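You operate a simulated robot arm through the tools that you are given. There is no shell and no other tool.

The job below is to be done with a simulated two-armed robot. You get a single attempt, and the scene is never put back.

JOB
Pick up the small box marked "seals" from the middle shelf of the black shelf unit with one hand, pass it to the other hand and put it on the taped area of the wooden table. Set down upright: small box.

The check looks at the end state, three seconds after you hand in, the way a careful person would. Anything else that was tipped, shoved, dropped, spilled or broken makes it a failure. A push-on lid holds only when it is set on centred and level and pressed home; a screw cap is set on level and turned clockwise until tight.

ROBOT AND FRAMES
Two 7-joint arms with two-finger parallel grippers on one trunk, on a base that moves. Base frame: it is fixed to the floor where the robot stands at the start and does not move with it; the origin is under the middle of the robot, x ahead of it, y to its left, z up. Units: cm, degrees, N and s.
The left shoulder is at the start at [7, 13.3, 115.9], the right one opposite. With the tool pointing down near the work surface each hand reaches from about 10 to 48 cm from the robot's upright axis, wherever it stands, measured 20 degrees to its own side. Places, roughly: taped area of the wooden table [130, -30, 90]. Payload 1.57 kg a hand.
The TCP of each hand is the grasp point between the finger pads, 3 cm short of the fingertips. In the tool frame z runs along the fingers and y along their closing line. Largest opening 8 cm; finger width 1.7, thickness 1.2; the body of the gripper, 4 by 8.2 cm, starts 8 cm behind the TCP.
Orientation is that of the tool frame in the base frame, as [roll, pitch, yaw] about the fixed x, y, z axes, in that order (R = Rz(yaw) Ry(pitch) Rx(roll)). With the fingers straight down and closing along the base's y, the tool's x points along the base's -x, its y along +y and its z along -z.

CONTROLS
- The arms move only by the tool servo_tool. It takes "left_plan", "right_plan" or both (then of equal length, played together; a hand with none holds still); each is a list of rows, each an object (a shift or turn left out is 0, a gripper value left out holds the last) with "linear": the shift along the tool's x, y, z in cm, a list of three; "rot": the turn, a rotation vector about the tool's x, y, z in degrees, a list of three; "grip": the opening, from 0 (shut) to 1 (fully open). In form: [{"linear": [dx, dy, dz], "rot": [rx, ry, rz], "grip": grip}, ...]. A call has 1 to 20 rows; each row is the pose to reach, as a shift and turn from the pose commanded when the call began, along the tool's axes at that moment. Rows are played at 5 a second. More than 5 cm and 8.6 degrees between two rows, or a gripper value outside its range, and nothing of the call is played. A pose out of reach is approached as far as the arm can. The call stops where the force on the tool passes 40 N (or 10 N more than at its start, if that is more) or the arm is blocked; 0.2 s more then pass. The fingers move at their own pace (about 15.3 cm/s each) and stop on an object; they squeeze with about 41 N. The grip force told is the motor's: it shows also when the fingers shut on nothing. Time passes only in rows, and 0.2 s behind the last, so rows that repeat a pose let the fingers close. The reply holds the time, the measured pose of the TCP, the force on the tool along the base axes, the opening and the grip force, in the units named above and with some noise, with the torque about the TCP (base axes, N m) and any sound that the robot's microphone picked up, and new pictures: "show" is both (left out), scene, wrist or none (wrist: the cameras of the hands that moved).
- Cameras (640 x 400 px; columns grow to the right, rows downward): "scene" is now at [11.28, -0.79, 135.17]; the picture's right is [-0.13, -0.99, 0.00], its down [-0.87, 0.11, -0.48] and it looks along [0.47, -0.06, -0.88] (base axes); focal length 289 px, centre (320, 200). "left" rides on the left gripper at [7.2, 0.7, -12.2] in its tool frame; the picture's right is [-0.09, 1.00, 0.00], its down [-0.84, -0.08, -0.54] and it looks along [-0.54, -0.05, 0.84] (tool axes); focal length 238 px, centre (320, 200). "right" rides on the right gripper at [7.2, -0.7, -12.2] in its tool frame; the picture's right is [0.09, 1.00, 0.00], its down [-0.84, 0.08, -0.54] and it looks along [-0.54, 0.05, 0.84] (tool axes); focal length 238 px, centre (320, 200). There is no depth. A picture from a camera that has moved, and an enlarged one, comes with that camera's place and axes in the base frame and with its lens.
- lift_body(by): slides the trunk up (or, below 0, down) by that many cm; the arms and the scene camera ride with it, the base frame stays. It gives what a move gives, with no picture.
- drive_base(legs): drives the robot by 1 to 6 legs, each [ahead, left, turn to the left] in cm, cm and degrees, along the robot's own axes; the way and the turn of a leg run together, so that a leg with both is an arc; at most 150 cm and 180 degrees a leg. The arms and the cameras ride along, it lands a little off, and it stops where it bumps. It gives what a move gives, and a new picture of the scene camera.
- head_to(pan, tilt): turns the head with the scene camera to pan (to the left, within 86 degrees either way) and tilt (down, from -29 to 69), counted from straight ahead of the robot. It gives what a move gives, and a new picture of the scene camera.
- inspect(camera, box): a new picture of the part [left, top, right, bottom] of that camera's present view, enlarged. The clock stands still meanwhile.
- hand_in(): hands the job in; it is judged then, once.

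Places have to be worked out from the pictures, the camera data and where the tool is seen. Open the grippers and draw the arms clear of the work before you hand the job in, unless the task says otherwise.

The tools are called after "Emit:" as a command line: name --argument value ..., lists and objects as JSON in quotes. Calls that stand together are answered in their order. servo_tool: Moves the arms, as the interface text tells. Its arguments: {"type":"object","properties":{"left_plan":{"type":"array"},"right_plan":{"type":"array"},"show":{"type":"string","enum":["both","scene","wrist","none"]}},"required":[]} The other tools are called the same way: lift_body (by) moves the trunk up or down; drive_base (legs) drives the base; head_to (pan, tilt) turns the head that bears the scene camera; inspect (camera, box) takes an enlarged picture of a part of a camera's view; hand_in () hands the job in.

At the start:

```text
time_s: 0.0
left_tool_pos: [26.26, 5.94, 71.43]
left_tcp_rot: [179.9, -0.1, 180.0]
left_contact_force: [0.4, -0.3, 0.7]
left_wrist_torque: [-0.01, -0.02, -0.04]
left_grip_width: 8.02
left_grip_force: 0.0
right_tool_pos: [27.49, -18.08, 78.72]
right_tcp_rot: [-180.0, 0.1, -180.0]
right_contact_force: [0.3, 0.3, 0.6]
right_wrist_torque: [0.0, 0.01, 0.04]
right_grip_width: 8.0
right_grip_force: 0.1
trunk travel left (down, up): [-73.3, 20.7]
robot x, y, heading: [-0.15, -0.2, -0.2]
head pan, tilt (commanded): [-7.2, 61.6]
```

scene: 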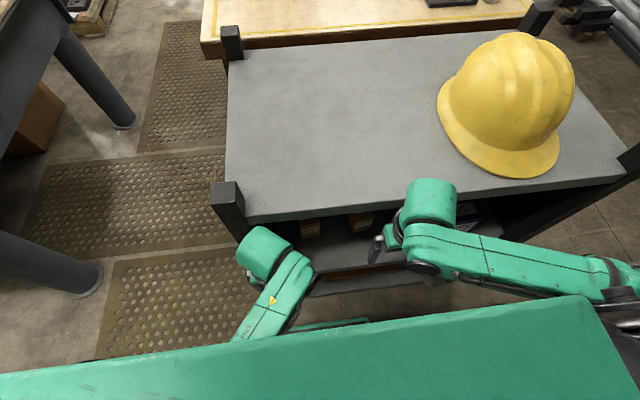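
right: 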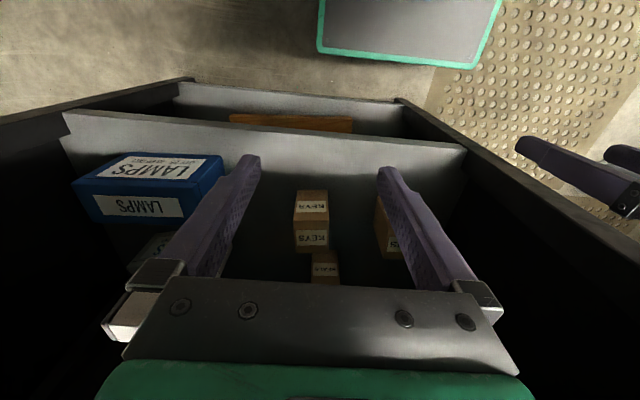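
left: 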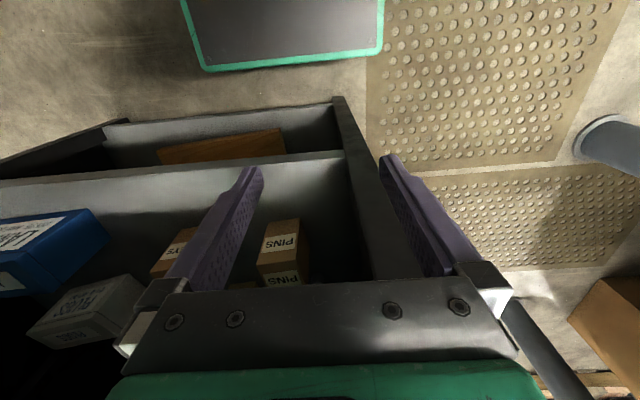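

I'll start by taking a closer look at the shelf contents through the wrist cameras and the scene camera.

Emit:
inspect --camera "right" --box '[60, 80, 480, 340]'

Emit:
inspect --camera "left" --box '[0, 80, 400, 340]'

Emit:
inspect --camera "scene" --box '[200, 0, 640, 280]'

```text
1.52 times, centred on (270, 210) of right
camera zoom: at [20.34, -18.69, 90.84], right [-0.09, 1.0, 0.0], down [0.84, 0.08, 0.54], along [0.54, 0.05, -0.84], focal length 363 px, centre (396, 185)
```

zoom: 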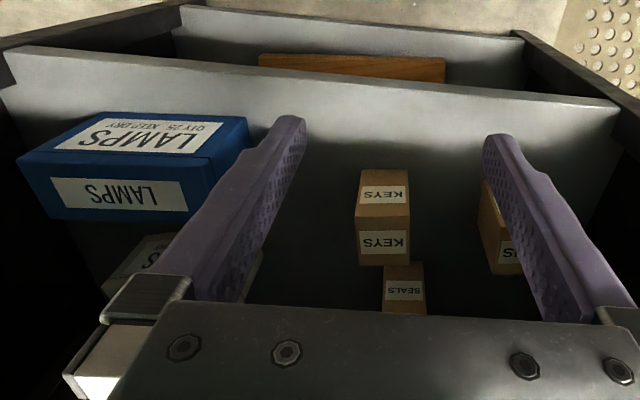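

```text
1.54 times, centred on (200, 210) of left
camera zoom: at [19.28, 6.55, 83.71], right [0.09, 1.0, 0.0], down [0.84, -0.08, 0.54], along [0.54, -0.05, -0.84], focal length 367 px, centre (505, 185)
```

zoom: 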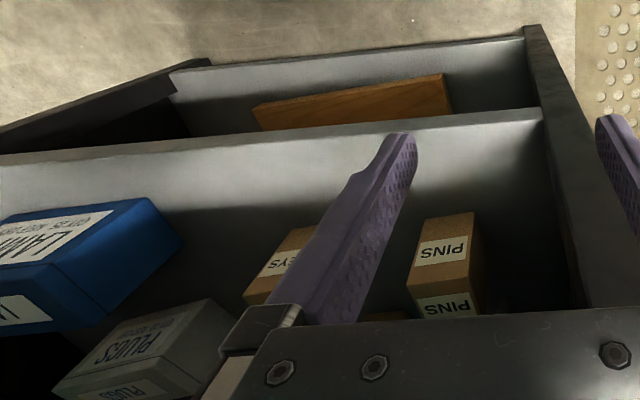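

```text
1.43 times, centred on (420, 140) of scene
camera zoom: at [11.28, -0.79, 135.17], right [-0.13, -0.99, 0.0], down [-0.87, 0.11, -0.48], along [0.47, -0.06, -0.88], focal length 412 px, centre (177, 286)
```

zoom: 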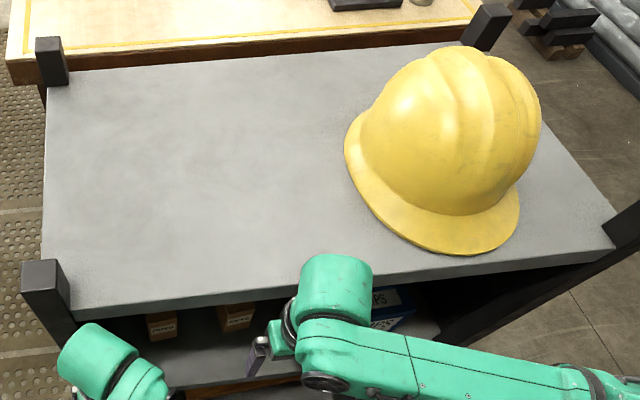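

The "seals" box appears on the middle shelf behind the "keys" box. Before moving anything, I'll look around with the head to map the table, taped area and driving paths.

Emit:
head_to --pan -10 --tilt 30

Emit:
head_to --pan 55 --tilt 35

Emit:
head_to --pan -60 --tilt 35

```text
time_s: 1.0
left_tool_pos: [26.36, 5.97, 71.45]
left_tcp_rot: [-179.9, 0.0, 180.0]
left_contact_force: [0.3, 0.3, -0.2]
left_wrist_torque: [0.01, 0.01, 0.04]
left_grip_width: 8.02
left_grip_force: 0.0
right_tool_pos: [27.59, -18.15, 78.79]
right_tcp_rot: [180.0, 0.0, -179.9]
right_contact_force: [-0.4, 1.2, 0.2]
right_wrist_torque: [0.01, 0.0, -0.02]
right_grip_width: 8.01
right_grip_force: 0.2
trunk travel left (down, up): [-73.3, 20.7]
robot x, y, heading: [0.09, 0.03, -0.2]
head pan, tilt (commanded): [-10.0, 30.0]
camera scene: at [13.75, -1.55, 139.55], right [-0.17, -0.98, 0.0], down [-0.49, 0.09, -0.87], along [0.85, -0.15, -0.5], focal length 289 px, centre (320, 200)
```

scene: 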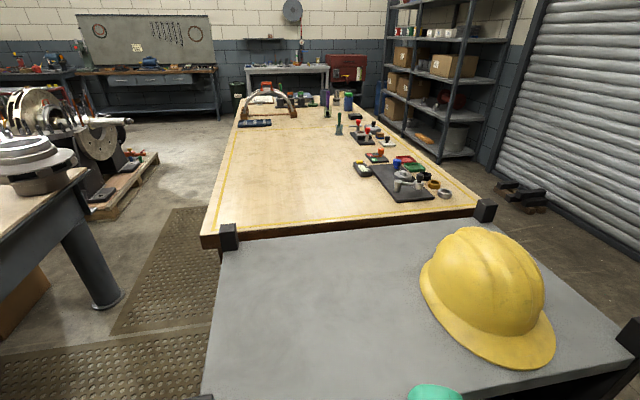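

```text
time_s: 2.3
left_tool_pos: [26.36, 5.93, 71.46]
left_tcp_rot: [179.9, 0.0, 179.9]
left_contact_force: [0.2, 0.5, -0.4]
left_wrist_torque: [-0.03, 0.04, 0.0]
left_grip_width: 7.99
left_grip_force: 0.1
right_tool_pos: [27.49, -18.08, 78.61]
right_tcp_rot: [-179.9, 0.0, -179.8]
right_contact_force: [1.1, 0.7, 0.4]
right_wrist_torque: [0.02, -0.01, -0.01]
right_grip_width: 8.0
right_grip_force: 0.0
trunk travel left (down, up): [-73.3, 20.7]
robot x, y, heading: [-0.35, -0.37, -0.1]
head pan, tilt (commanded): [55.0, 35.0]
camera scene: at [9.91, 7.23, 138.78], right [0.82, -0.57, 0.0], down [-0.33, -0.47, -0.82], along [0.47, 0.67, -0.57], focal length 289 px, centre (320, 200)
```

scene: 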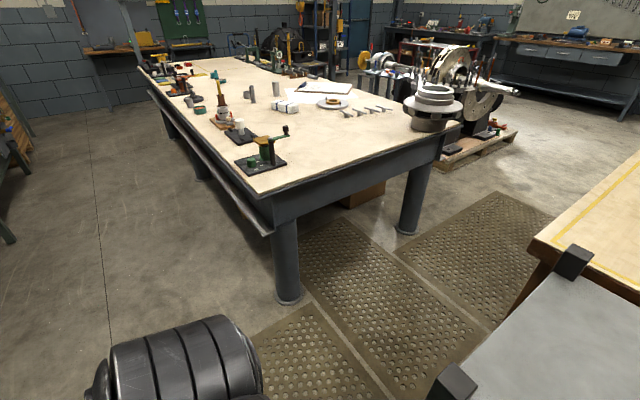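

```text
time_s: 4.3
left_tool_pos: [26.31, 5.93, 71.49]
left_tcp_rot: [-180.0, 0.1, -180.0]
left_contact_force: [0.2, -0.2, -0.1]
left_wrist_torque: [-0.01, -0.05, -0.05]
left_grip_width: 8.0
left_grip_force: 0.1
right_tool_pos: [27.47, -18.15, 78.62]
right_tcp_rot: [180.0, 0.0, -179.9]
right_contact_force: [0.1, 0.3, -0.2]
right_wrist_torque: [0.04, 0.02, 0.0]
right_grip_width: 7.99
right_grip_force: 0.1
trunk travel left (down, up): [-73.3, 20.7]
robot x, y, heading: [0.35, 0.06, 0.1]
head pan, tilt (commanded): [-60.0, 35.0]
camera scene: at [9.26, -7.6, 138.78], right [-0.87, -0.5, 0.0], down [-0.29, 0.5, -0.82], along [0.41, -0.71, -0.57], focal length 289 px, centre (320, 200)
```

scene: 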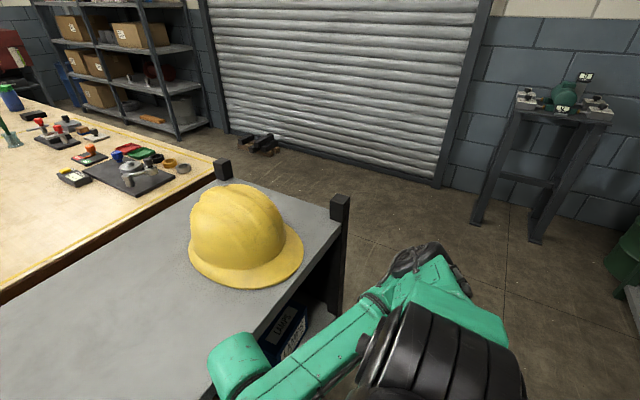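

The table has a large yellow tape outline, reachable from the left aisle. Now I'll zoom into the table, and then lower the trunk in steps so the scene camera can look into the middle shelf.

Emit:
head_to --pan -10 --tilt 25

Emit:
inspect --camera "scene" --box '[190, 60, 510, 260]'

Emit:
lift_body --by -25

Emit:
head_to --pan -10 --tilt 40

```text
time_s: 5.5
left_tool_pos: [26.22, 5.95, 71.39]
left_tcp_rot: [-180.0, 0.0, -180.0]
left_contact_force: [0.0, 0.3, 0.8]
left_wrist_torque: [0.02, 0.02, 0.01]
left_grip_width: 8.0
left_grip_force: 0.1
right_tool_pos: [27.54, -18.08, 78.72]
right_tcp_rot: [180.0, 0.1, -179.9]
right_contact_force: [0.3, -0.2, 1.0]
right_wrist_torque: [0.01, 0.03, 0.01]
right_grip_width: 8.01
right_grip_force: 0.1
trunk travel left (down, up): [-73.3, 20.7]
robot x, y, heading: [0.03, -0.02, 0.0]
head pan, tilt (commanded): [-10.0, 25.0]
camera scene: at [13.92, -1.59, 140.36], right [-0.17, -0.98, 0.0], down [-0.42, 0.07, -0.91], along [0.89, -0.16, -0.42], focal length 289 px, centre (320, 200)
```

scene: 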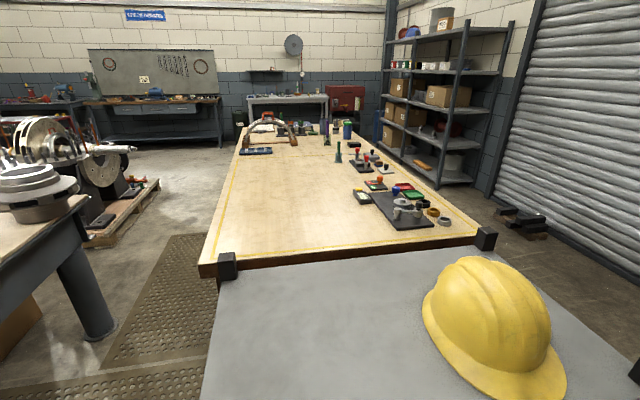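

```text
2.00 times, centred on (350, 160) of scene
camera zoom: at [13.92, -1.59, 140.36], right [-0.17, -0.98, 0.0], down [-0.42, 0.07, -0.91], along [0.89, -0.16, -0.42], focal length 577 px, centre (260, 280)
```

zoom: 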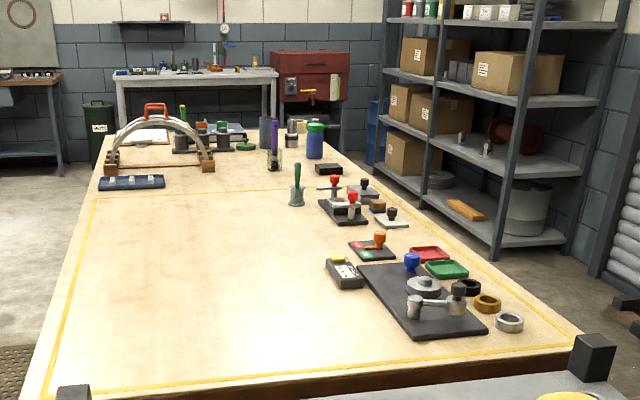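

```text
time_s: 8.0
left_tool_pos: [26.21, 5.98, 46.38]
left_tcp_rot: [-180.0, 0.1, 180.0]
left_contact_force: [-0.3, -0.4, -0.9]
left_wrist_torque: [0.0, 0.01, -0.01]
left_grip_width: 8.01
left_grip_force: 0.0
right_tool_pos: [27.55, -18.14, 53.7]
right_tcp_rot: [180.0, 0.0, -179.8]
right_contact_force: [-0.9, -0.4, 0.3]
right_wrist_torque: [0.01, -0.03, 0.01]
right_grip_width: 7.99
right_grip_force: 0.0
trunk travel left (down, up): [-48.3, 45.7]
robot x, y, heading: [-0.24, 0.23, -0.1]
head pan, tilt (commanded): [-10.0, 25.0]
```

```text
time_s: 8.8
left_tool_pos: [26.24, 5.97, 46.39]
left_tcp_rot: [180.0, 0.0, -180.0]
left_contact_force: [0.8, 0.1, 0.0]
left_wrist_torque: [-0.01, 0.04, -0.04]
left_grip_width: 8.0
left_grip_force: 0.0
right_tool_pos: [27.49, -18.11, 53.63]
right_tcp_rot: [179.9, 0.0, -179.9]
right_contact_force: [-0.8, 0.7, 0.9]
right_wrist_torque: [-0.02, 0.0, -0.03]
right_grip_width: 7.99
right_grip_force: 0.1
trunk travel left (down, up): [-48.3, 45.7]
robot x, y, heading: [0.11, -0.11, 0.0]
head pan, tilt (commanded): [-10.0, 40.0]
camera scene: at [13.22, -1.45, 113.03], right [-0.17, -0.98, 0.0], down [-0.63, 0.11, -0.77], along [0.75, -0.13, -0.64], focal length 289 px, centre (320, 200)
```

scene: 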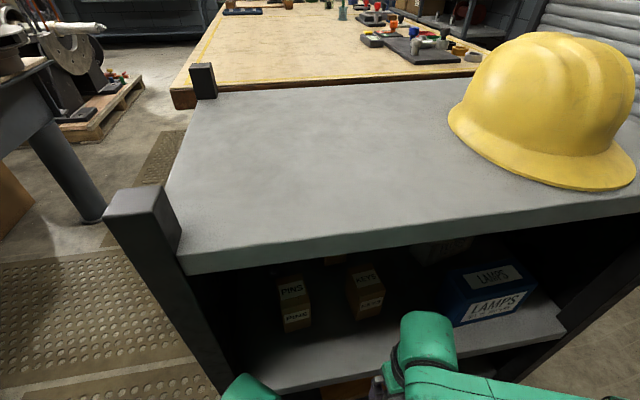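

The taped area spans roughly x 87–186, y −70…17 with the left half free. I'll lower the trunk a bit more to see deeper into the shelf.

Emit:
lift_body --by -18

Emit:
head_to --pan -12 --tilt 30

Emit:
inspect --camera "scene" --box '[160, 130, 480, 330]'

```text
time_s: 10.8
left_tool_pos: [26.25, 5.95, 28.42]
left_tcp_rot: [-179.9, 0.1, -180.0]
left_contact_force: [-0.3, -0.5, 0.0]
left_wrist_torque: [0.01, 0.02, -0.02]
left_grip_width: 8.01
left_grip_force: 0.0
right_tool_pos: [27.47, -18.11, 35.68]
right_tcp_rot: [180.0, 0.1, -179.9]
right_contact_force: [-0.5, -0.1, -1.3]
right_wrist_torque: [-0.01, 0.03, -0.03]
right_grip_width: 8.0
right_grip_force: 0.0
trunk travel left (down, up): [-30.3, 63.7]
robot x, y, heading: [0.19, 0.22, 0.1]
head pan, tilt (commanded): [-10.0, 40.0]
```

```text
time_s: 11.5
left_tool_pos: [26.29, 6.01, 28.47]
left_tcp_rot: [180.0, 0.0, -179.9]
left_contact_force: [-0.1, 0.2, 0.2]
left_wrist_torque: [0.03, -0.01, 0.02]
left_grip_width: 7.98
left_grip_force: 0.1
right_tool_pos: [27.57, -18.17, 35.64]
right_tcp_rot: [-180.0, 0.0, -179.8]
right_contact_force: [-0.7, -0.2, 0.7]
right_wrist_torque: [-0.04, 0.01, 0.0]
right_grip_width: 7.99
right_grip_force: 0.0
trunk travel left (down, up): [-30.3, 63.7]
robot x, y, heading: [0.59, 0.46, 0.0]
head pan, tilt (commanded): [-12.0, 30.0]
camera scene: at [13.69, -1.85, 96.56], right [-0.21, -0.98, 0.0], down [-0.49, 0.1, -0.87], along [0.85, -0.18, -0.5], focal length 289 px, centre (320, 200)
```

scene: 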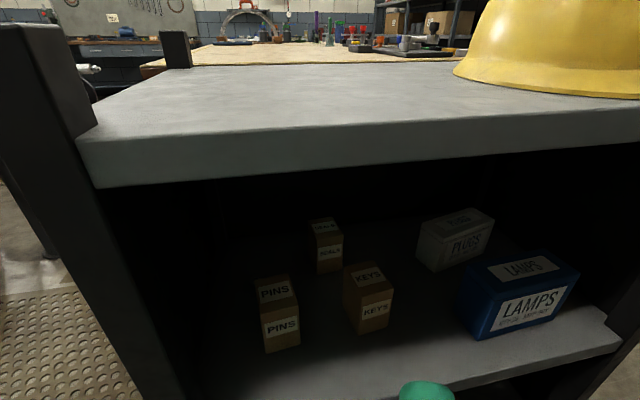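

```text
2.00 times, centred on (320, 230) of scene
camera zoom: at [13.69, -1.85, 96.56], right [-0.21, -0.98, 0.0], down [-0.49, 0.1, -0.87], along [0.85, -0.18, -0.5], focal length 577 px, centre (320, 140)
```

zoom: 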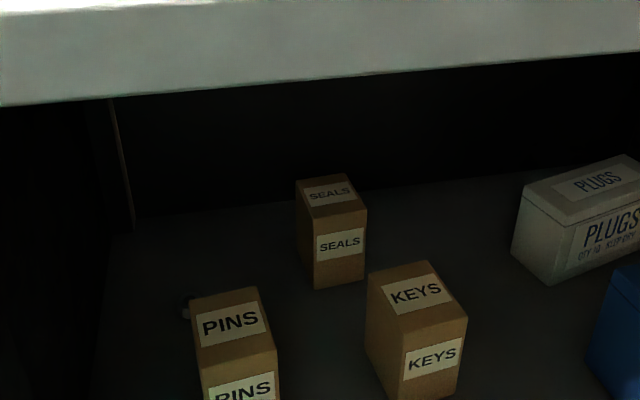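

I triangulate the seals box as about 6×6.5×10 cm, centre near (62.7, −13.5), standing on z≈51, with keys (x 44–50, y −20…−14) and pins (y −5…1) in front of it. The hand must enter over the keys with the wrist camera upward, so I'll back off to get room to flip the right tool.

Emit:
drive_base --legs '[[-22, 0, 0]]'

Emit:
lift_body --by 10

```text
time_s: 13.2
left_tool_pos: [4.53, 5.9, 28.36]
left_tcp_rot: [180.0, 0.0, 179.7]
left_contact_force: [-0.4, 0.2, 0.0]
left_wrist_torque: [-0.03, -0.01, -0.04]
left_grip_width: 7.98
left_grip_force: 0.2
right_tool_pos: [5.61, -18.16, 35.53]
right_tcp_rot: [-180.0, 0.1, 179.8]
right_contact_force: [-0.5, -0.1, 0.2]
right_wrist_torque: [0.02, 0.0, 0.0]
right_grip_width: 7.98
right_grip_force: 0.1
trunk travel left (down, up): [-30.3, 63.7]
robot x, y, heading: [-21.7, 0.12, -0.4]
head pan, tilt (commanded): [-12.0, 30.0]
camera scene: at [-8.14, -1.87, 96.57], right [-0.21, -0.98, 0.0], down [-0.49, 0.11, -0.87], along [0.85, -0.18, -0.5], focal length 289 px, centre (320, 200)
```

scene: 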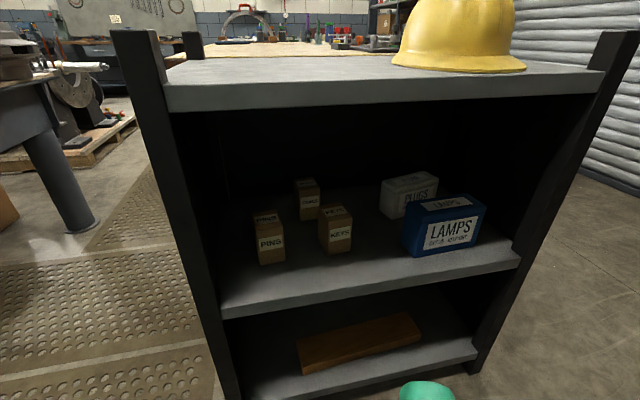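

```text
time_s: 14.5
left_tool_pos: [4.51, 5.84, 38.46]
left_tcp_rot: [-180.0, 0.0, 179.6]
left_contact_force: [0.7, 0.2, 0.4]
left_wrist_torque: [0.02, 0.01, 0.04]
left_grip_width: 8.05
left_grip_force: 0.1
right_tool_pos: [5.66, -18.26, 45.51]
right_tcp_rot: [-180.0, 0.0, 179.8]
right_contact_force: [-0.4, 0.2, -0.2]
right_wrist_torque: [0.03, -0.07, 0.03]
right_grip_width: 8.02
right_grip_force: 0.1
trunk travel left (down, up): [-40.3, 53.7]
robot x, y, heading: [-21.79, 0.02, -0.4]
head pan, tilt (commanded): [-12.0, 30.0]
```

Good overview now. I'll zoom on the boxes from this second viewpoint to refine the triangulation.

Emit:
inspect --camera "scene" --box '[200, 200, 440, 350]'

Emit:
inspect --camera "scene" --box '[0, 0, 640, 400]'

```text
2.67 times, centred on (320, 275) of scene
camera zoom: at [-8.11, -1.87, 106.56], right [-0.21, -0.98, 0.0], down [-0.49, 0.11, -0.87], along [0.85, -0.18, -0.5], focal length 770 px, centre (320, 0)
```

zoom: 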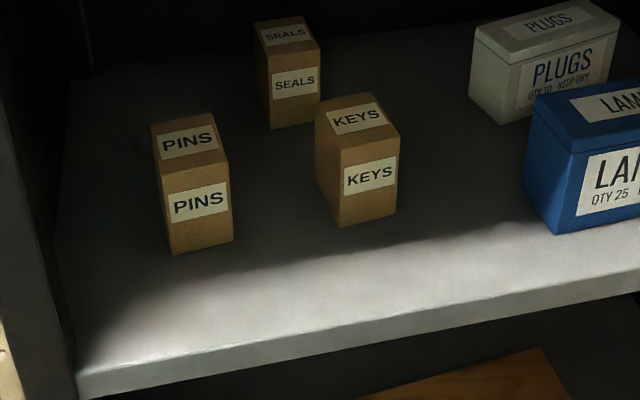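

```text
1.00 times, centred on (320, 200) of scene (not enlarged: the box is as wide or as high as the picture)
camera zoom: at [-8.11, -1.87, 106.56], right [-0.21, -0.98, 0.0], down [-0.49, 0.11, -0.87], along [0.85, -0.18, -0.5], focal length 289 px, centre (320, 200)
```

zoom: 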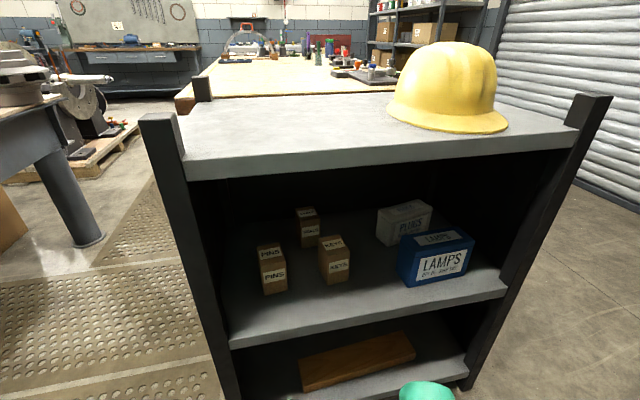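

The refined fix agrees: shelf surface z≈51, front edge x≈33.2, top plate underside z≈88; seals front face at x≈59.5, y −10.3…−16.4. Now I'll test flipping the right tool about its own axis (camera swinging outward), in free space.

Emit:
servo_tool --right_plan '[{"rot": [0, 0, -8.5]}, {"rot": [0, 0, -17]}, {"rot": [0, 0, -25.5]}, {"rot": [0, 0, -34]}, {"rot": [0, 0, -42.5]}, {"rot": [0, 0, -51]}, {"rot": [0, 0, -59.5]}, {"rot": [0, 0, -68]}, {"rot": [0, 0, -76.5]}, {"rot": [0, 0, -85]}, {"rot": [0, 0, -93.5]}, {"rot": [0, 0, -102]}, {"rot": [0, 0, -102]}]' --show "both"

```text
time_s: 17.3
left_tool_pos: [4.55, 5.91, 38.45]
left_tcp_rot: [180.0, 0.0, 179.6]
left_contact_force: [0.2, 0.0, 0.6]
left_wrist_torque: [-0.01, 0.0, 0.04]
left_grip_width: 7.99
left_grip_force: 0.1
right_tool_pos: [5.67, -18.16, 45.68]
right_tcp_rot: [-179.9, 0.0, -78.1]
right_contact_force: [-0.6, -0.1, 0.0]
right_wrist_torque: [-0.01, 0.0, -0.02]
right_grip_width: 7.99
right_grip_force: 0.0
trunk travel left (down, up): [-40.3, 53.7]
robot x, y, heading: [-21.48, 0.43, 0.0]
head pan, tilt (commanded): [-12.0, 30.0]
camera scene: at [-8.12, -1.87, 106.56], right [-0.21, -0.98, 0.0], down [-0.49, 0.11, -0.87], along [0.85, -0.18, -0.5], focal length 289 px, centre (320, 200)
camera right: at [7.74, -24.93, 57.81], right [-0.96, -0.3, 0.0], down [-0.25, 0.8, 0.54], along [-0.16, 0.52, -0.84], focal length 238 px, centre (320, 200)
```

scene: 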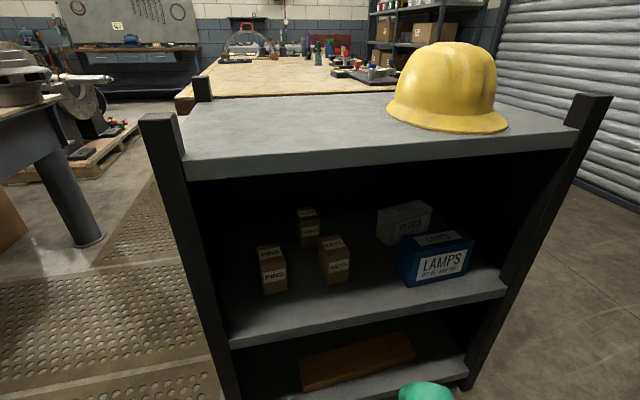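
right: 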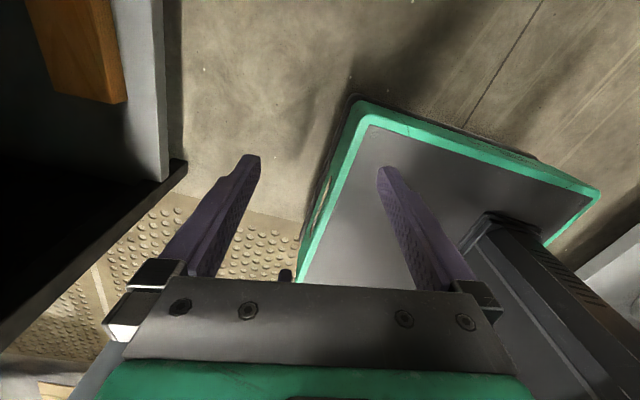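

The wrist turned 102° without trouble. I'll continue the remaining 78° to complete the flip.

Emit:
servo_tool --right_plan '[{"rot": [0, 0, -8.5]}, {"rot": [0, 0, -17]}, {"rot": [0, 0, -25.5]}, {"rot": [0, 0, -34]}, {"rot": [0, 0, -42.5]}, {"rot": [0, 0, -51]}, {"rot": [0, 0, -59.5]}, {"rot": [0, 0, -68]}, {"rot": [0, 0, -76.5]}, {"rot": [0, 0, -78]}, {"rot": [0, 0, -78]}]' --show "both"

```text
time_s: 19.7
left_tool_pos: [4.56, 5.84, 38.47]
left_tcp_rot: [-180.0, 0.0, 179.8]
left_contact_force: [-0.1, -0.4, -0.3]
left_wrist_torque: [0.0, -0.03, 0.03]
left_grip_width: 7.99
left_grip_force: 0.1
right_tool_pos: [5.48, -18.14, 45.64]
right_tcp_rot: [179.9, -0.1, -0.2]
right_contact_force: [-0.1, -0.4, 0.0]
right_wrist_torque: [-0.03, 0.0, -0.02]
right_grip_width: 8.0
right_grip_force: 0.0
trunk travel left (down, up): [-40.3, 53.7]
robot x, y, heading: [-21.83, 0.38, -0.3]
head pan, tilt (commanded): [-12.0, 30.0]
camera scene: at [-8.12, -1.87, 106.56], right [-0.21, -0.98, 0.0], down [-0.49, 0.11, -0.87], along [0.85, -0.18, -0.5], focal length 289 px, centre (320, 200)
camera right: at [12.74, -17.46, 57.84], right [0.09, -1.0, 0.0], down [-0.84, -0.08, 0.54], along [-0.54, -0.05, -0.84], focal length 238 px, centre (320, 200)
```

scene: 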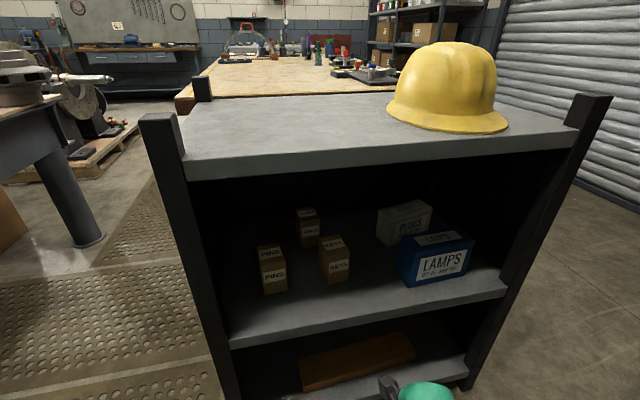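
right: 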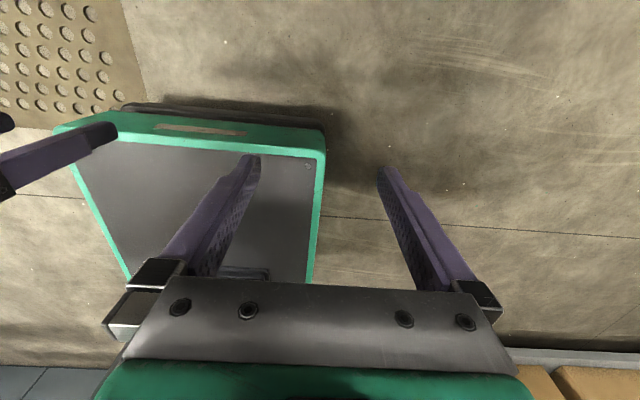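

The flip worked: right tool x now points forward. Next I pitch the tool up toward 30° below horizontal while moving it forward and up in the free space in front of the shelf.

Emit:
servo_tool --right_plan '[{"linear": [1.8, -0.6, -2.0], "rot": [0, 7.5, 0]}, {"linear": [3.6, -1.2, -4.1], "rot": [0, 15, 0]}, {"linear": [5.4, -1.8, -6.1], "rot": [0, 22.5, 0]}, {"linear": [7.2, -2.4, -8.2], "rot": [0, 30, 0]}, {"linear": [9.0, -2.9, -10.2], "rot": [0, 37.5, 0]}, {"linear": [10.8, -3.5, -12.3], "rot": [0, 45, 0]}, {"linear": [12.6, -4.1, -14.3], "rot": [0, 52.5, 0]}, {"linear": [14.5, -4.7, -16.4], "rot": [0, 60, 0]}, {"linear": [14.5, -4.7, -16.4], "rot": [0, 60, 0]}]' --show "both"

```text
time_s: 21.7
left_tool_pos: [4.53, 5.79, 38.33]
left_tcp_rot: [-180.0, 0.0, 179.7]
left_contact_force: [-0.3, 0.8, -0.8]
left_wrist_torque: [0.02, -0.01, 0.03]
left_grip_width: 8.01
left_grip_force: 0.0
right_tool_pos: [20.11, -13.45, 62.09]
right_tcp_rot: [-179.8, -60.1, -0.3]
right_contact_force: [-0.8, 0.4, 0.0]
right_wrist_torque: [0.01, -0.03, -0.03]
right_grip_width: 8.01
right_grip_force: 0.0
trunk travel left (down, up): [-40.3, 53.7]
robot x, y, heading: [-21.67, 0.1, -0.6]
head pan, tilt (commanded): [-12.0, 30.0]
camera scene: at [-8.13, -1.85, 106.56], right [-0.21, -0.98, 0.0], down [-0.49, 0.11, -0.87], along [0.85, -0.18, -0.5], focal length 289 px, centre (320, 200)
camera right: at [13.11, -12.77, 74.43], right [0.04, -1.0, 0.08], down [-0.89, -0.07, -0.46], along [0.46, -0.05, -0.89], focal length 238 px, centre (320, 200)
```

scene: 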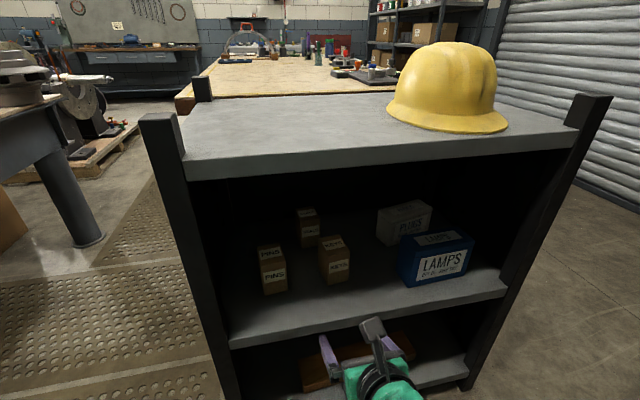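
right: 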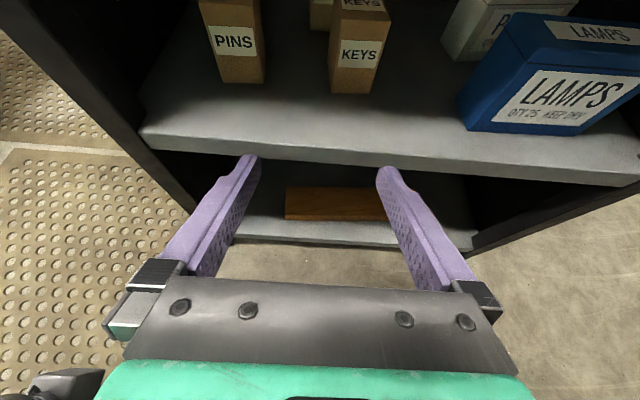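

The tool is now 30° below horizontal with the camera on top. I'll test the reach by extending forward 15.5 cm (TCP to x≈35.6, z 62, still short of the keys box).

Emit:
servo_tool --right_plan '[{"linear": [1.55, 0, 2.68]}, {"linear": [3.1, 0, 5.36]}, {"linear": [4.65, 0, 8.04]}, {"linear": [6.2, 0, 10.72]}, {"linear": [7.75, 0, 13.4]}, {"linear": [7.75, 0, 13.4]}]' --show "both"

```text
time_s: 23.1
left_tool_pos: [4.58, 5.83, 38.36]
left_tcp_rot: [179.9, 0.1, 179.7]
left_contact_force: [-1.3, -0.2, 0.6]
left_wrist_torque: [-0.01, -0.03, 0.02]
left_grip_width: 8.01
left_grip_force: 0.1
right_tool_pos: [35.46, -13.52, 62.07]
right_tcp_rot: [179.9, -59.9, -0.2]
right_contact_force: [0.4, -0.7, 0.5]
right_wrist_torque: [-0.01, 0.0, 0.0]
right_grip_width: 8.02
right_grip_force: 0.0
trunk travel left (down, up): [-40.3, 53.7]
robot x, y, heading: [-21.57, 0.09, -0.2]
head pan, tilt (commanded): [-12.0, 30.0]
camera scene: at [-8.12, -1.87, 106.56], right [-0.21, -0.98, 0.0], down [-0.49, 0.11, -0.87], along [0.85, -0.18, -0.5], focal length 289 px, centre (320, 200)
camera right: at [28.52, -12.7, 74.28], right [0.04, -1.0, 0.08], down [-0.89, -0.07, -0.45], along [0.46, -0.05, -0.89], focal length 238 px, centre (320, 200)
```

scene: 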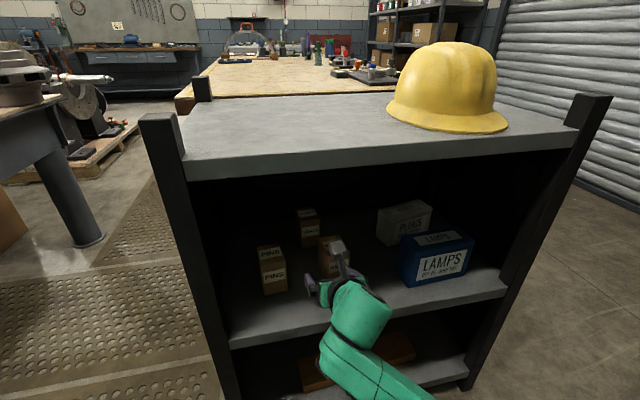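
right: 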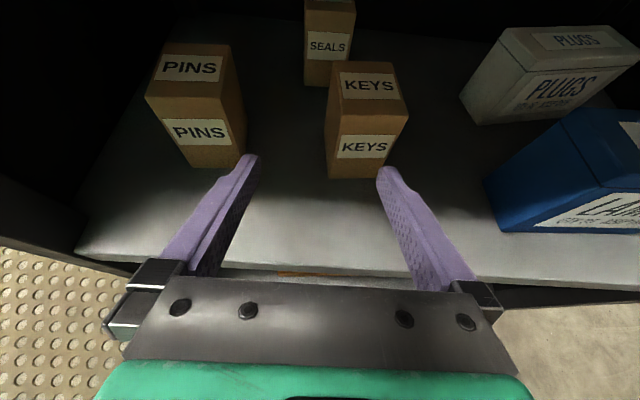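

Reach is fine. I need to check where the elbow/forearm runs, since it will pass over the shelf front edge; I'll tilt the head down to see it.

Emit:
head_to --pan -20 --tilt 60

```text
time_s: 24.1
left_tool_pos: [4.47, 5.95, 38.47]
left_tcp_rot: [180.0, 0.0, 179.8]
left_contact_force: [-0.2, -0.3, 0.4]
left_wrist_torque: [-0.04, 0.02, 0.0]
left_grip_width: 7.98
left_grip_force: 0.0
right_tool_pos: [35.42, -13.44, 62.02]
right_tcp_rot: [179.9, -60.0, -0.1]
right_contact_force: [-0.7, 0.3, 0.0]
right_wrist_torque: [-0.02, 0.03, 0.02]
right_grip_width: 7.99
right_grip_force: 0.1
trunk travel left (down, up): [-40.3, 53.7]
robot x, y, heading: [-21.69, 0.1, 0.1]
head pan, tilt (commanded): [-20.0, 60.0]
camera scene: at [-10.7, -2.25, 102.36], right [-0.35, -0.94, 0.0], down [-0.81, 0.3, -0.5], along [0.47, -0.17, -0.87], focal length 289 px, centre (320, 200)
```

scene: 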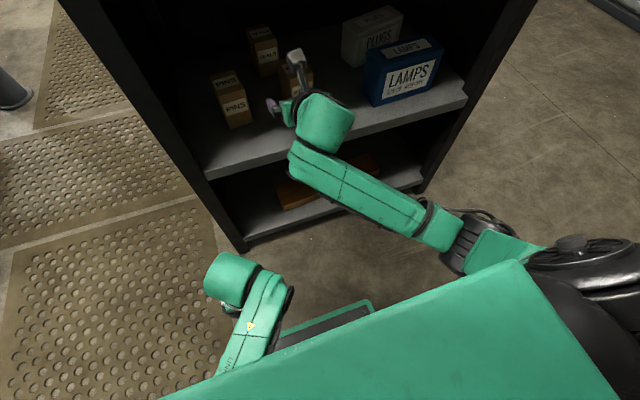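

The forearm hangs rather low and would come near the keys box at the pick pose. I'll retract a bit, raise the trunk so the elbow sits higher, then bring the tool back to the same height.

Emit:
servo_tool --right_plan '[{"linear": [-2, 0, -3.46]}, {"linear": [-4, 0, -6.93]}, {"linear": [-6, 0, -10.39]}, {"linear": [-6, 0, -10.39]}]' --show "none"

Emit:
lift_body --by 17

Emit:
servo_tool --right_plan '[{"linear": [-3.68, 0, 2.12]}, {"linear": [-7.36, 0, 4.25]}, {"linear": [-11.04, 0, 6.37]}, {"linear": [-14.72, 0, 8.5]}, {"linear": [-12.72, 0, 11.96]}, {"linear": [-10.72, 0, 15.43]}, {"linear": [-8.72, 0, 18.89]}, {"linear": [-8.72, 0, 18.89]}]' --show "both"

```text
time_s: 25.1
left_tool_pos: [4.47, 5.88, 38.35]
left_tcp_rot: [179.9, 0.0, 179.7]
left_contact_force: [0.6, 0.3, 0.2]
left_wrist_torque: [0.02, 0.03, 0.01]
left_grip_width: 7.99
left_grip_force: 0.0
right_tool_pos: [23.35, -13.45, 61.92]
right_tcp_rot: [179.9, -60.0, -0.2]
right_contact_force: [0.5, 0.3, 0.0]
right_wrist_torque: [-0.03, 0.0, -0.01]
right_grip_width: 7.97
right_grip_force: 0.0
trunk travel left (down, up): [-40.3, 53.7]
robot x, y, heading: [-21.52, -0.14, -0.2]
head pan, tilt (commanded): [-20.0, 60.0]
```

```text
time_s: 27.0
left_tool_pos: [4.55, 5.83, 55.37]
left_tcp_rot: [-179.9, -0.1, 179.8]
left_contact_force: [-0.2, 0.1, -0.3]
left_wrist_torque: [0.05, 0.01, 0.0]
left_grip_width: 8.0
left_grip_force: 0.1
right_tool_pos: [23.43, -13.29, 78.95]
right_tcp_rot: [179.8, -60.0, -0.1]
right_contact_force: [-0.5, 0.4, -0.5]
right_wrist_torque: [0.02, 0.03, -0.01]
right_grip_width: 8.0
right_grip_force: 0.0
trunk travel left (down, up): [-57.3, 36.7]
robot x, y, heading: [-21.78, -0.07, -0.2]
head pan, tilt (commanded): [-20.0, 60.0]
```

```text
time_s: 28.8
left_tool_pos: [4.45, 5.81, 55.43]
left_tcp_rot: [180.0, -0.1, 179.7]
left_contact_force: [-0.5, 0.3, 0.9]
left_wrist_torque: [-0.01, 0.02, -0.02]
left_grip_width: 8.0
left_grip_force: 0.1
right_tool_pos: [35.35, -13.59, 61.9]
right_tcp_rot: [180.0, -60.1, 0.0]
right_contact_force: [0.7, 1.3, 0.6]
right_wrist_torque: [-0.01, 0.0, -0.01]
right_grip_width: 8.02
right_grip_force: 0.0
trunk travel left (down, up): [-57.3, 36.7]
robot x, y, heading: [-21.8, 0.05, -0.4]
head pan, tilt (commanded): [-20.0, 60.0]
camera scene: at [-10.75, -2.27, 119.36], right [-0.35, -0.94, 0.0], down [-0.81, 0.3, -0.5], along [0.47, -0.17, -0.87], focal length 289 px, centre (320, 200)
camera right: at [28.4, -12.94, 74.27], right [0.04, -1.0, 0.08], down [-0.89, -0.07, -0.45], along [0.46, -0.05, -0.89], focal length 238 px, centre (320, 200)
```

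scene: 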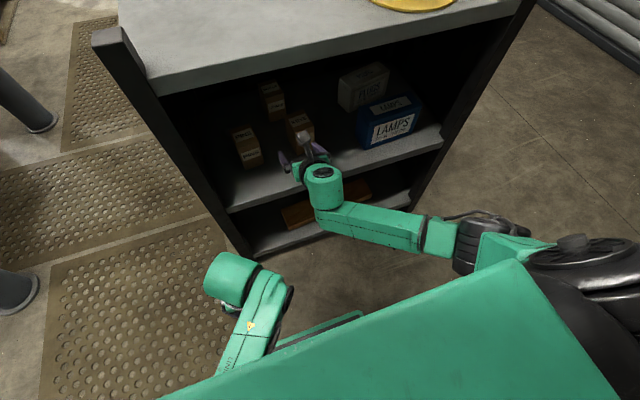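
right: 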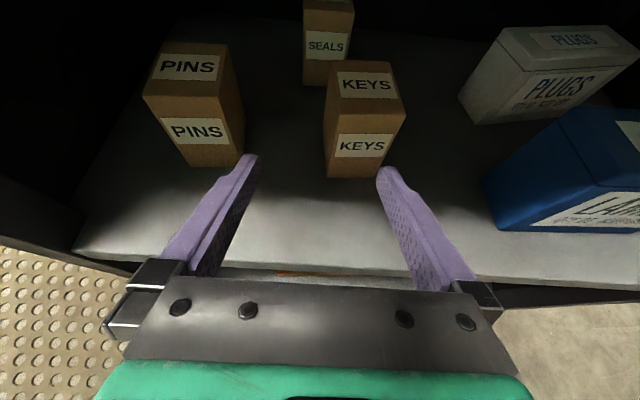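

The forearm now comes in level from the right. To judge its height over the keys box I'll use the left wrist camera as a side view: first yaw the left hand 90° and move it left/forward in free space.

Emit:
servo_tool --left_plan '[{"linear": [-1, 0.8, -1.2], "rot": [0, 0, 8.2]}, {"linear": [-2, 1.6, -2.4], "rot": [0, 0, 16.4]}, {"linear": [-3, 2.4, -3.6], "rot": [0, 0, 24.6]}, {"linear": [-4, 3.2, -4.8], "rot": [0, 0, 32.8]}, {"linear": [-5, 4, -6], "rot": [0, 0, 41]}, {"linear": [-6, 4.8, -7.2], "rot": [0, 0, 49.2]}, {"linear": [-7, 5.6, -8.4], "rot": [0, 0, 57.4]}, {"linear": [-8, 6.4, -9.6], "rot": [0, 0, 65.6]}, {"linear": [-9, 7.2, -10.8], "rot": [0, 0, 73.8]}, {"linear": [-10, 8, -12], "rot": [0, 0, 82]}, {"linear": [-10.5, 8.2, -12.6], "rot": [0, 0, 90]}, {"linear": [-10.5, 8.2, -12.6], "rot": [0, 0, 90]}]' --show "wrist"

Emit:
servo_tool --left_plan '[{"rot": [0, -8, 0]}, {"rot": [0, -16, 0]}, {"rot": [0, -24, 0]}, {"rot": [0, -32, 0]}, {"rot": [0, -40, 0]}, {"rot": [0, -48, 0]}, {"rot": [0, -52, 0]}, {"rot": [0, -52, 0]}]' --show "both"

```text
time_s: 31.4
left_tool_pos: [14.91, 14.21, 68.24]
left_tcp_rot: [-180.0, 0.1, 89.7]
left_contact_force: [-0.7, -0.6, -0.9]
left_wrist_torque: [0.03, -0.01, 0.01]
left_grip_width: 7.99
left_grip_force: 0.1
right_tool_pos: [35.37, -13.75, 61.82]
right_tcp_rot: [179.8, -60.0, -0.2]
right_contact_force: [0.4, 1.3, -0.5]
right_wrist_torque: [0.0, -0.02, -0.01]
right_grip_width: 7.99
right_grip_force: 0.1
trunk travel left (down, up): [-57.3, 36.7]
robot x, y, heading: [-21.53, 0.02, -0.4]
head pan, tilt (commanded): [-20.0, 60.0]
camera left: at [15.89, 21.3, 80.49], right [1.0, -0.1, 0.0], down [-0.08, -0.84, 0.54], along [-0.05, -0.54, -0.84], focal length 238 px, centre (320, 200)
```

left: 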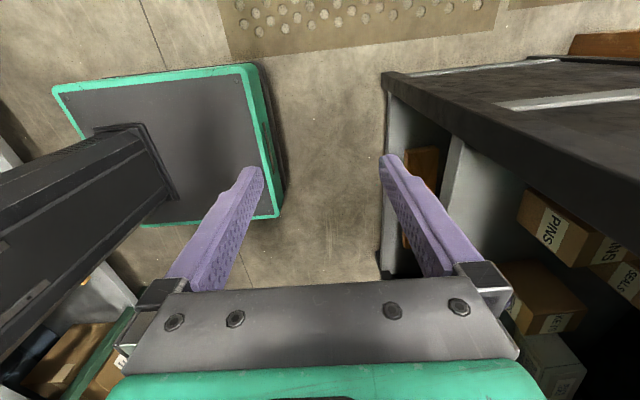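

```text
time_s: 33.2
left_tool_pos: [15.01, 14.03, 67.99]
left_tcp_rot: [180.0, 52.1, 89.7]
left_contact_force: [0.5, 0.5, -0.3]
left_wrist_torque: [-0.01, -0.03, -0.03]
left_grip_width: 8.01
left_grip_force: 0.0
right_tool_pos: [35.46, -13.73, 61.91]
right_tcp_rot: [179.8, -60.0, -0.1]
right_contact_force: [0.0, -0.4, 0.5]
right_wrist_torque: [0.01, 0.01, 0.03]
right_grip_width: 8.03
right_grip_force: 0.1
trunk travel left (down, up): [-57.3, 36.7]
robot x, y, heading: [-21.15, 0.1, -0.1]
head pan, tilt (commanded): [-20.0, 60.0]
camera scene: at [-10.7, -2.25, 119.35], right [-0.35, -0.94, 0.0], down [-0.81, 0.3, -0.5], along [0.47, -0.17, -0.87], focal length 289 px, centre (320, 200)
camera left: at [15.92, 27.99, 69.94], right [1.0, -0.06, 0.07], down [-0.08, -0.09, 0.99], along [-0.05, -0.99, -0.09], focal length 238 px, centre (320, 200)
```

scene: 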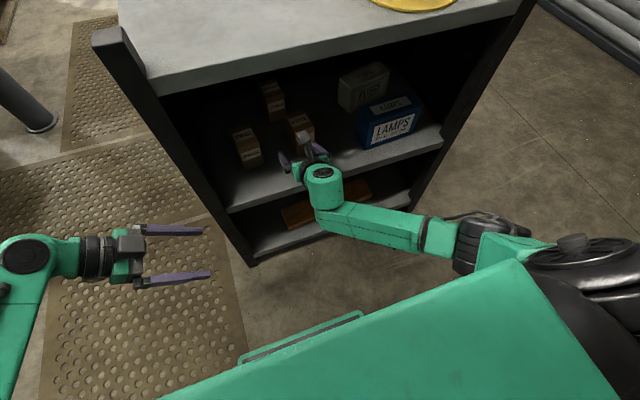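
left: 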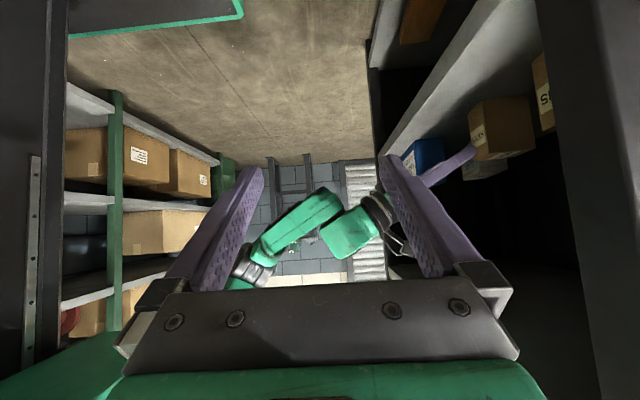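

The side view shows the forearm end's lowest point about 4 cm above the TCP height, giving only ~1 cm over the keys box at 30° pitch. I'll steepen the right tool to 40°, retract it, and pull the left hand back (keeping it as a side-view camera) before driving in.

Emit:
servo_tool --right_plan '[{"linear": [-1.24, 0, -3.17], "rot": [0, -1.25, 0]}, {"linear": [-2.48, 0, -6.34], "rot": [0, -2.5, 0]}, {"linear": [-3.71, 0, -9.51], "rot": [0, -3.75, 0]}, {"linear": [-4.95, 0, -12.68], "rot": [0, -5, 0]}, {"linear": [-6.19, 0, -15.84], "rot": [0, -6.25, 0]}, {"linear": [-7.43, 0, -19.01], "rot": [0, -7.5, 0]}, {"linear": [-8.66, 0, -22.18], "rot": [0, -8.75, 0]}, {"linear": [-9.9, 0, -25.35], "rot": [0, -10, 0]}, {"linear": [-9.9, 0, -25.35], "rot": [0, -10, 0]}]' --left_plan '[{"linear": [0.6, -3.06, 0.46]}, {"linear": [1.18, -6.12, 0.93]}, {"linear": [1.77, -9.19, 1.39]}, {"linear": [2.37, -12.25, 1.85]}, {"linear": [2.96, -15.31, 2.31]}, {"linear": [3.55, -18.38, 2.78]}, {"linear": [4.14, -21.44, 3.24]}, {"linear": [4.73, -24.5, 3.7]}, {"linear": [4.73, -24.5, 3.7]}]' --show "both"

```text
time_s: 35.2
left_tool_pos: [-9.64, 14.42, 62.04]
left_tcp_rot: [-179.9, 52.0, 89.7]
left_contact_force: [0.6, -0.2, 0.6]
left_wrist_torque: [-0.03, -0.01, -0.01]
left_grip_width: 8.01
left_grip_force: 0.0
right_tool_pos: [8.66, -13.47, 66.01]
right_tcp_rot: [179.8, -49.9, -0.1]
right_contact_force: [-0.2, -0.2, 0.0]
right_wrist_torque: [0.01, 0.0, 0.01]
right_grip_width: 7.96
right_grip_force: 0.0
trunk travel left (down, up): [-57.3, 36.7]
robot x, y, heading: [-22.06, 0.12, -0.4]
head pan, tilt (commanded): [-20.0, 60.0]
camera scene: at [-10.62, -2.15, 119.35], right [-0.35, -0.94, 0.0], down [-0.81, 0.3, -0.5], along [0.47, -0.17, -0.87], focal length 289 px, centre (320, 200)
camera right: at [3.99, -12.73, 79.38], right [0.06, -1.0, 0.07], down [-0.95, -0.07, -0.29], along [0.3, -0.05, -0.95], focal length 238 px, centre (320, 200)
camera left: at [-8.64, 28.44, 64.02], right [1.0, -0.06, 0.07], down [-0.08, -0.09, 0.99], along [-0.06, -0.99, -0.09], focal length 238 px, centre (320, 200)
```

scene: 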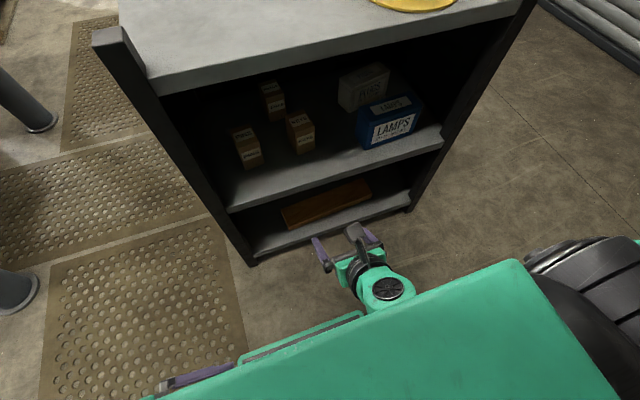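
right: 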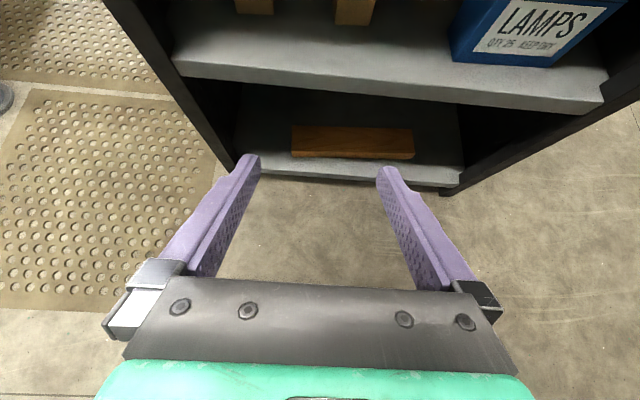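
left: 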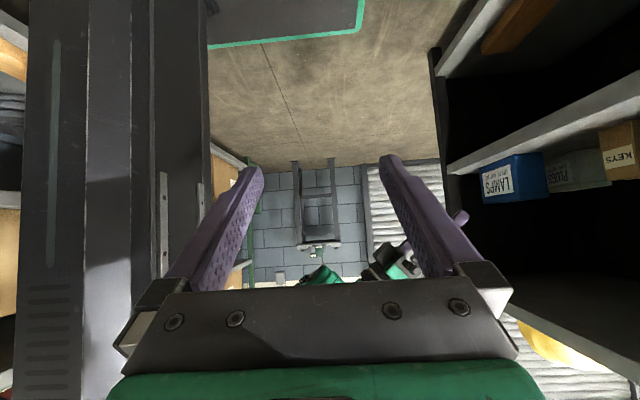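

Both hands are clear for driving. I'll drive forward 26.5 cm, so the base front stays ~5 cm short of the shelf posts and the right fingers hover above/short of the keys box.

Emit:
drive_base --legs '[[26.5, 0, 0]]'

Emit:
inspect --camera "left" --box '[240, 60, 640, 310]'

Emit:
inspect --camera "right" --box '[0, 0, 640, 400]'

```text
time_s: 37.1
left_tool_pos: [16.73, 14.41, 62.06]
left_tcp_rot: [-179.9, 52.0, 90.1]
left_contact_force: [-0.1, 0.7, 0.2]
left_wrist_torque: [0.01, 0.01, -0.01]
left_grip_width: 8.01
left_grip_force: 0.1
right_tool_pos: [35.09, -13.57, 66.01]
right_tcp_rot: [179.9, -50.0, 0.2]
right_contact_force: [-0.3, -0.8, 0.2]
right_wrist_torque: [0.0, 0.0, 0.03]
right_grip_width: 8.0
right_grip_force: 0.1
trunk travel left (down, up): [-57.3, 36.7]
robot x, y, heading: [4.61, -0.15, -0.0]
head pan, tilt (commanded): [-20.0, 60.0]
camera scene: at [15.72, -2.24, 119.35], right [-0.34, -0.94, 0.0], down [-0.81, 0.3, -0.5], along [0.47, -0.17, -0.87], focal length 289 px, centre (320, 200)
```

scene: 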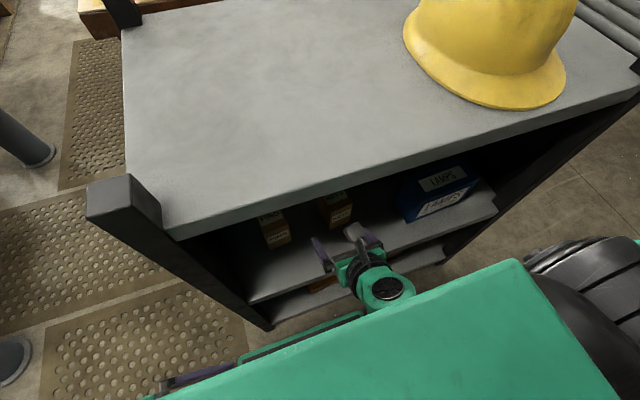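

```text
1.60 times, centred on (440, 185) of left
camera zoom: at [17.56, 28.39, 64.04], right [1.0, -0.06, 0.07], down [-0.08, -0.09, 0.99], along [-0.05, -0.99, -0.09], focal length 381 px, centre (128, 224)
```

zoom: 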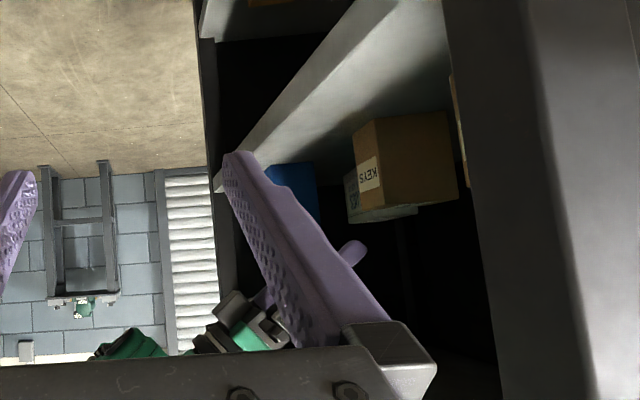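

```text
1.00 times, centred on (320, 200) of right (not enlarged: the box is as wide or as high as the picture)
camera zoom: at [30.44, -12.69, 79.35], right [0.06, -1.0, 0.07], down [-0.95, -0.08, -0.29], along [0.3, -0.05, -0.95], focal length 238 px, centre (320, 200)
```

zoom: 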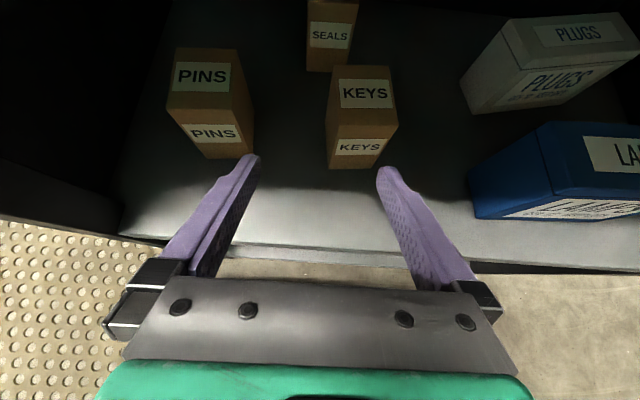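

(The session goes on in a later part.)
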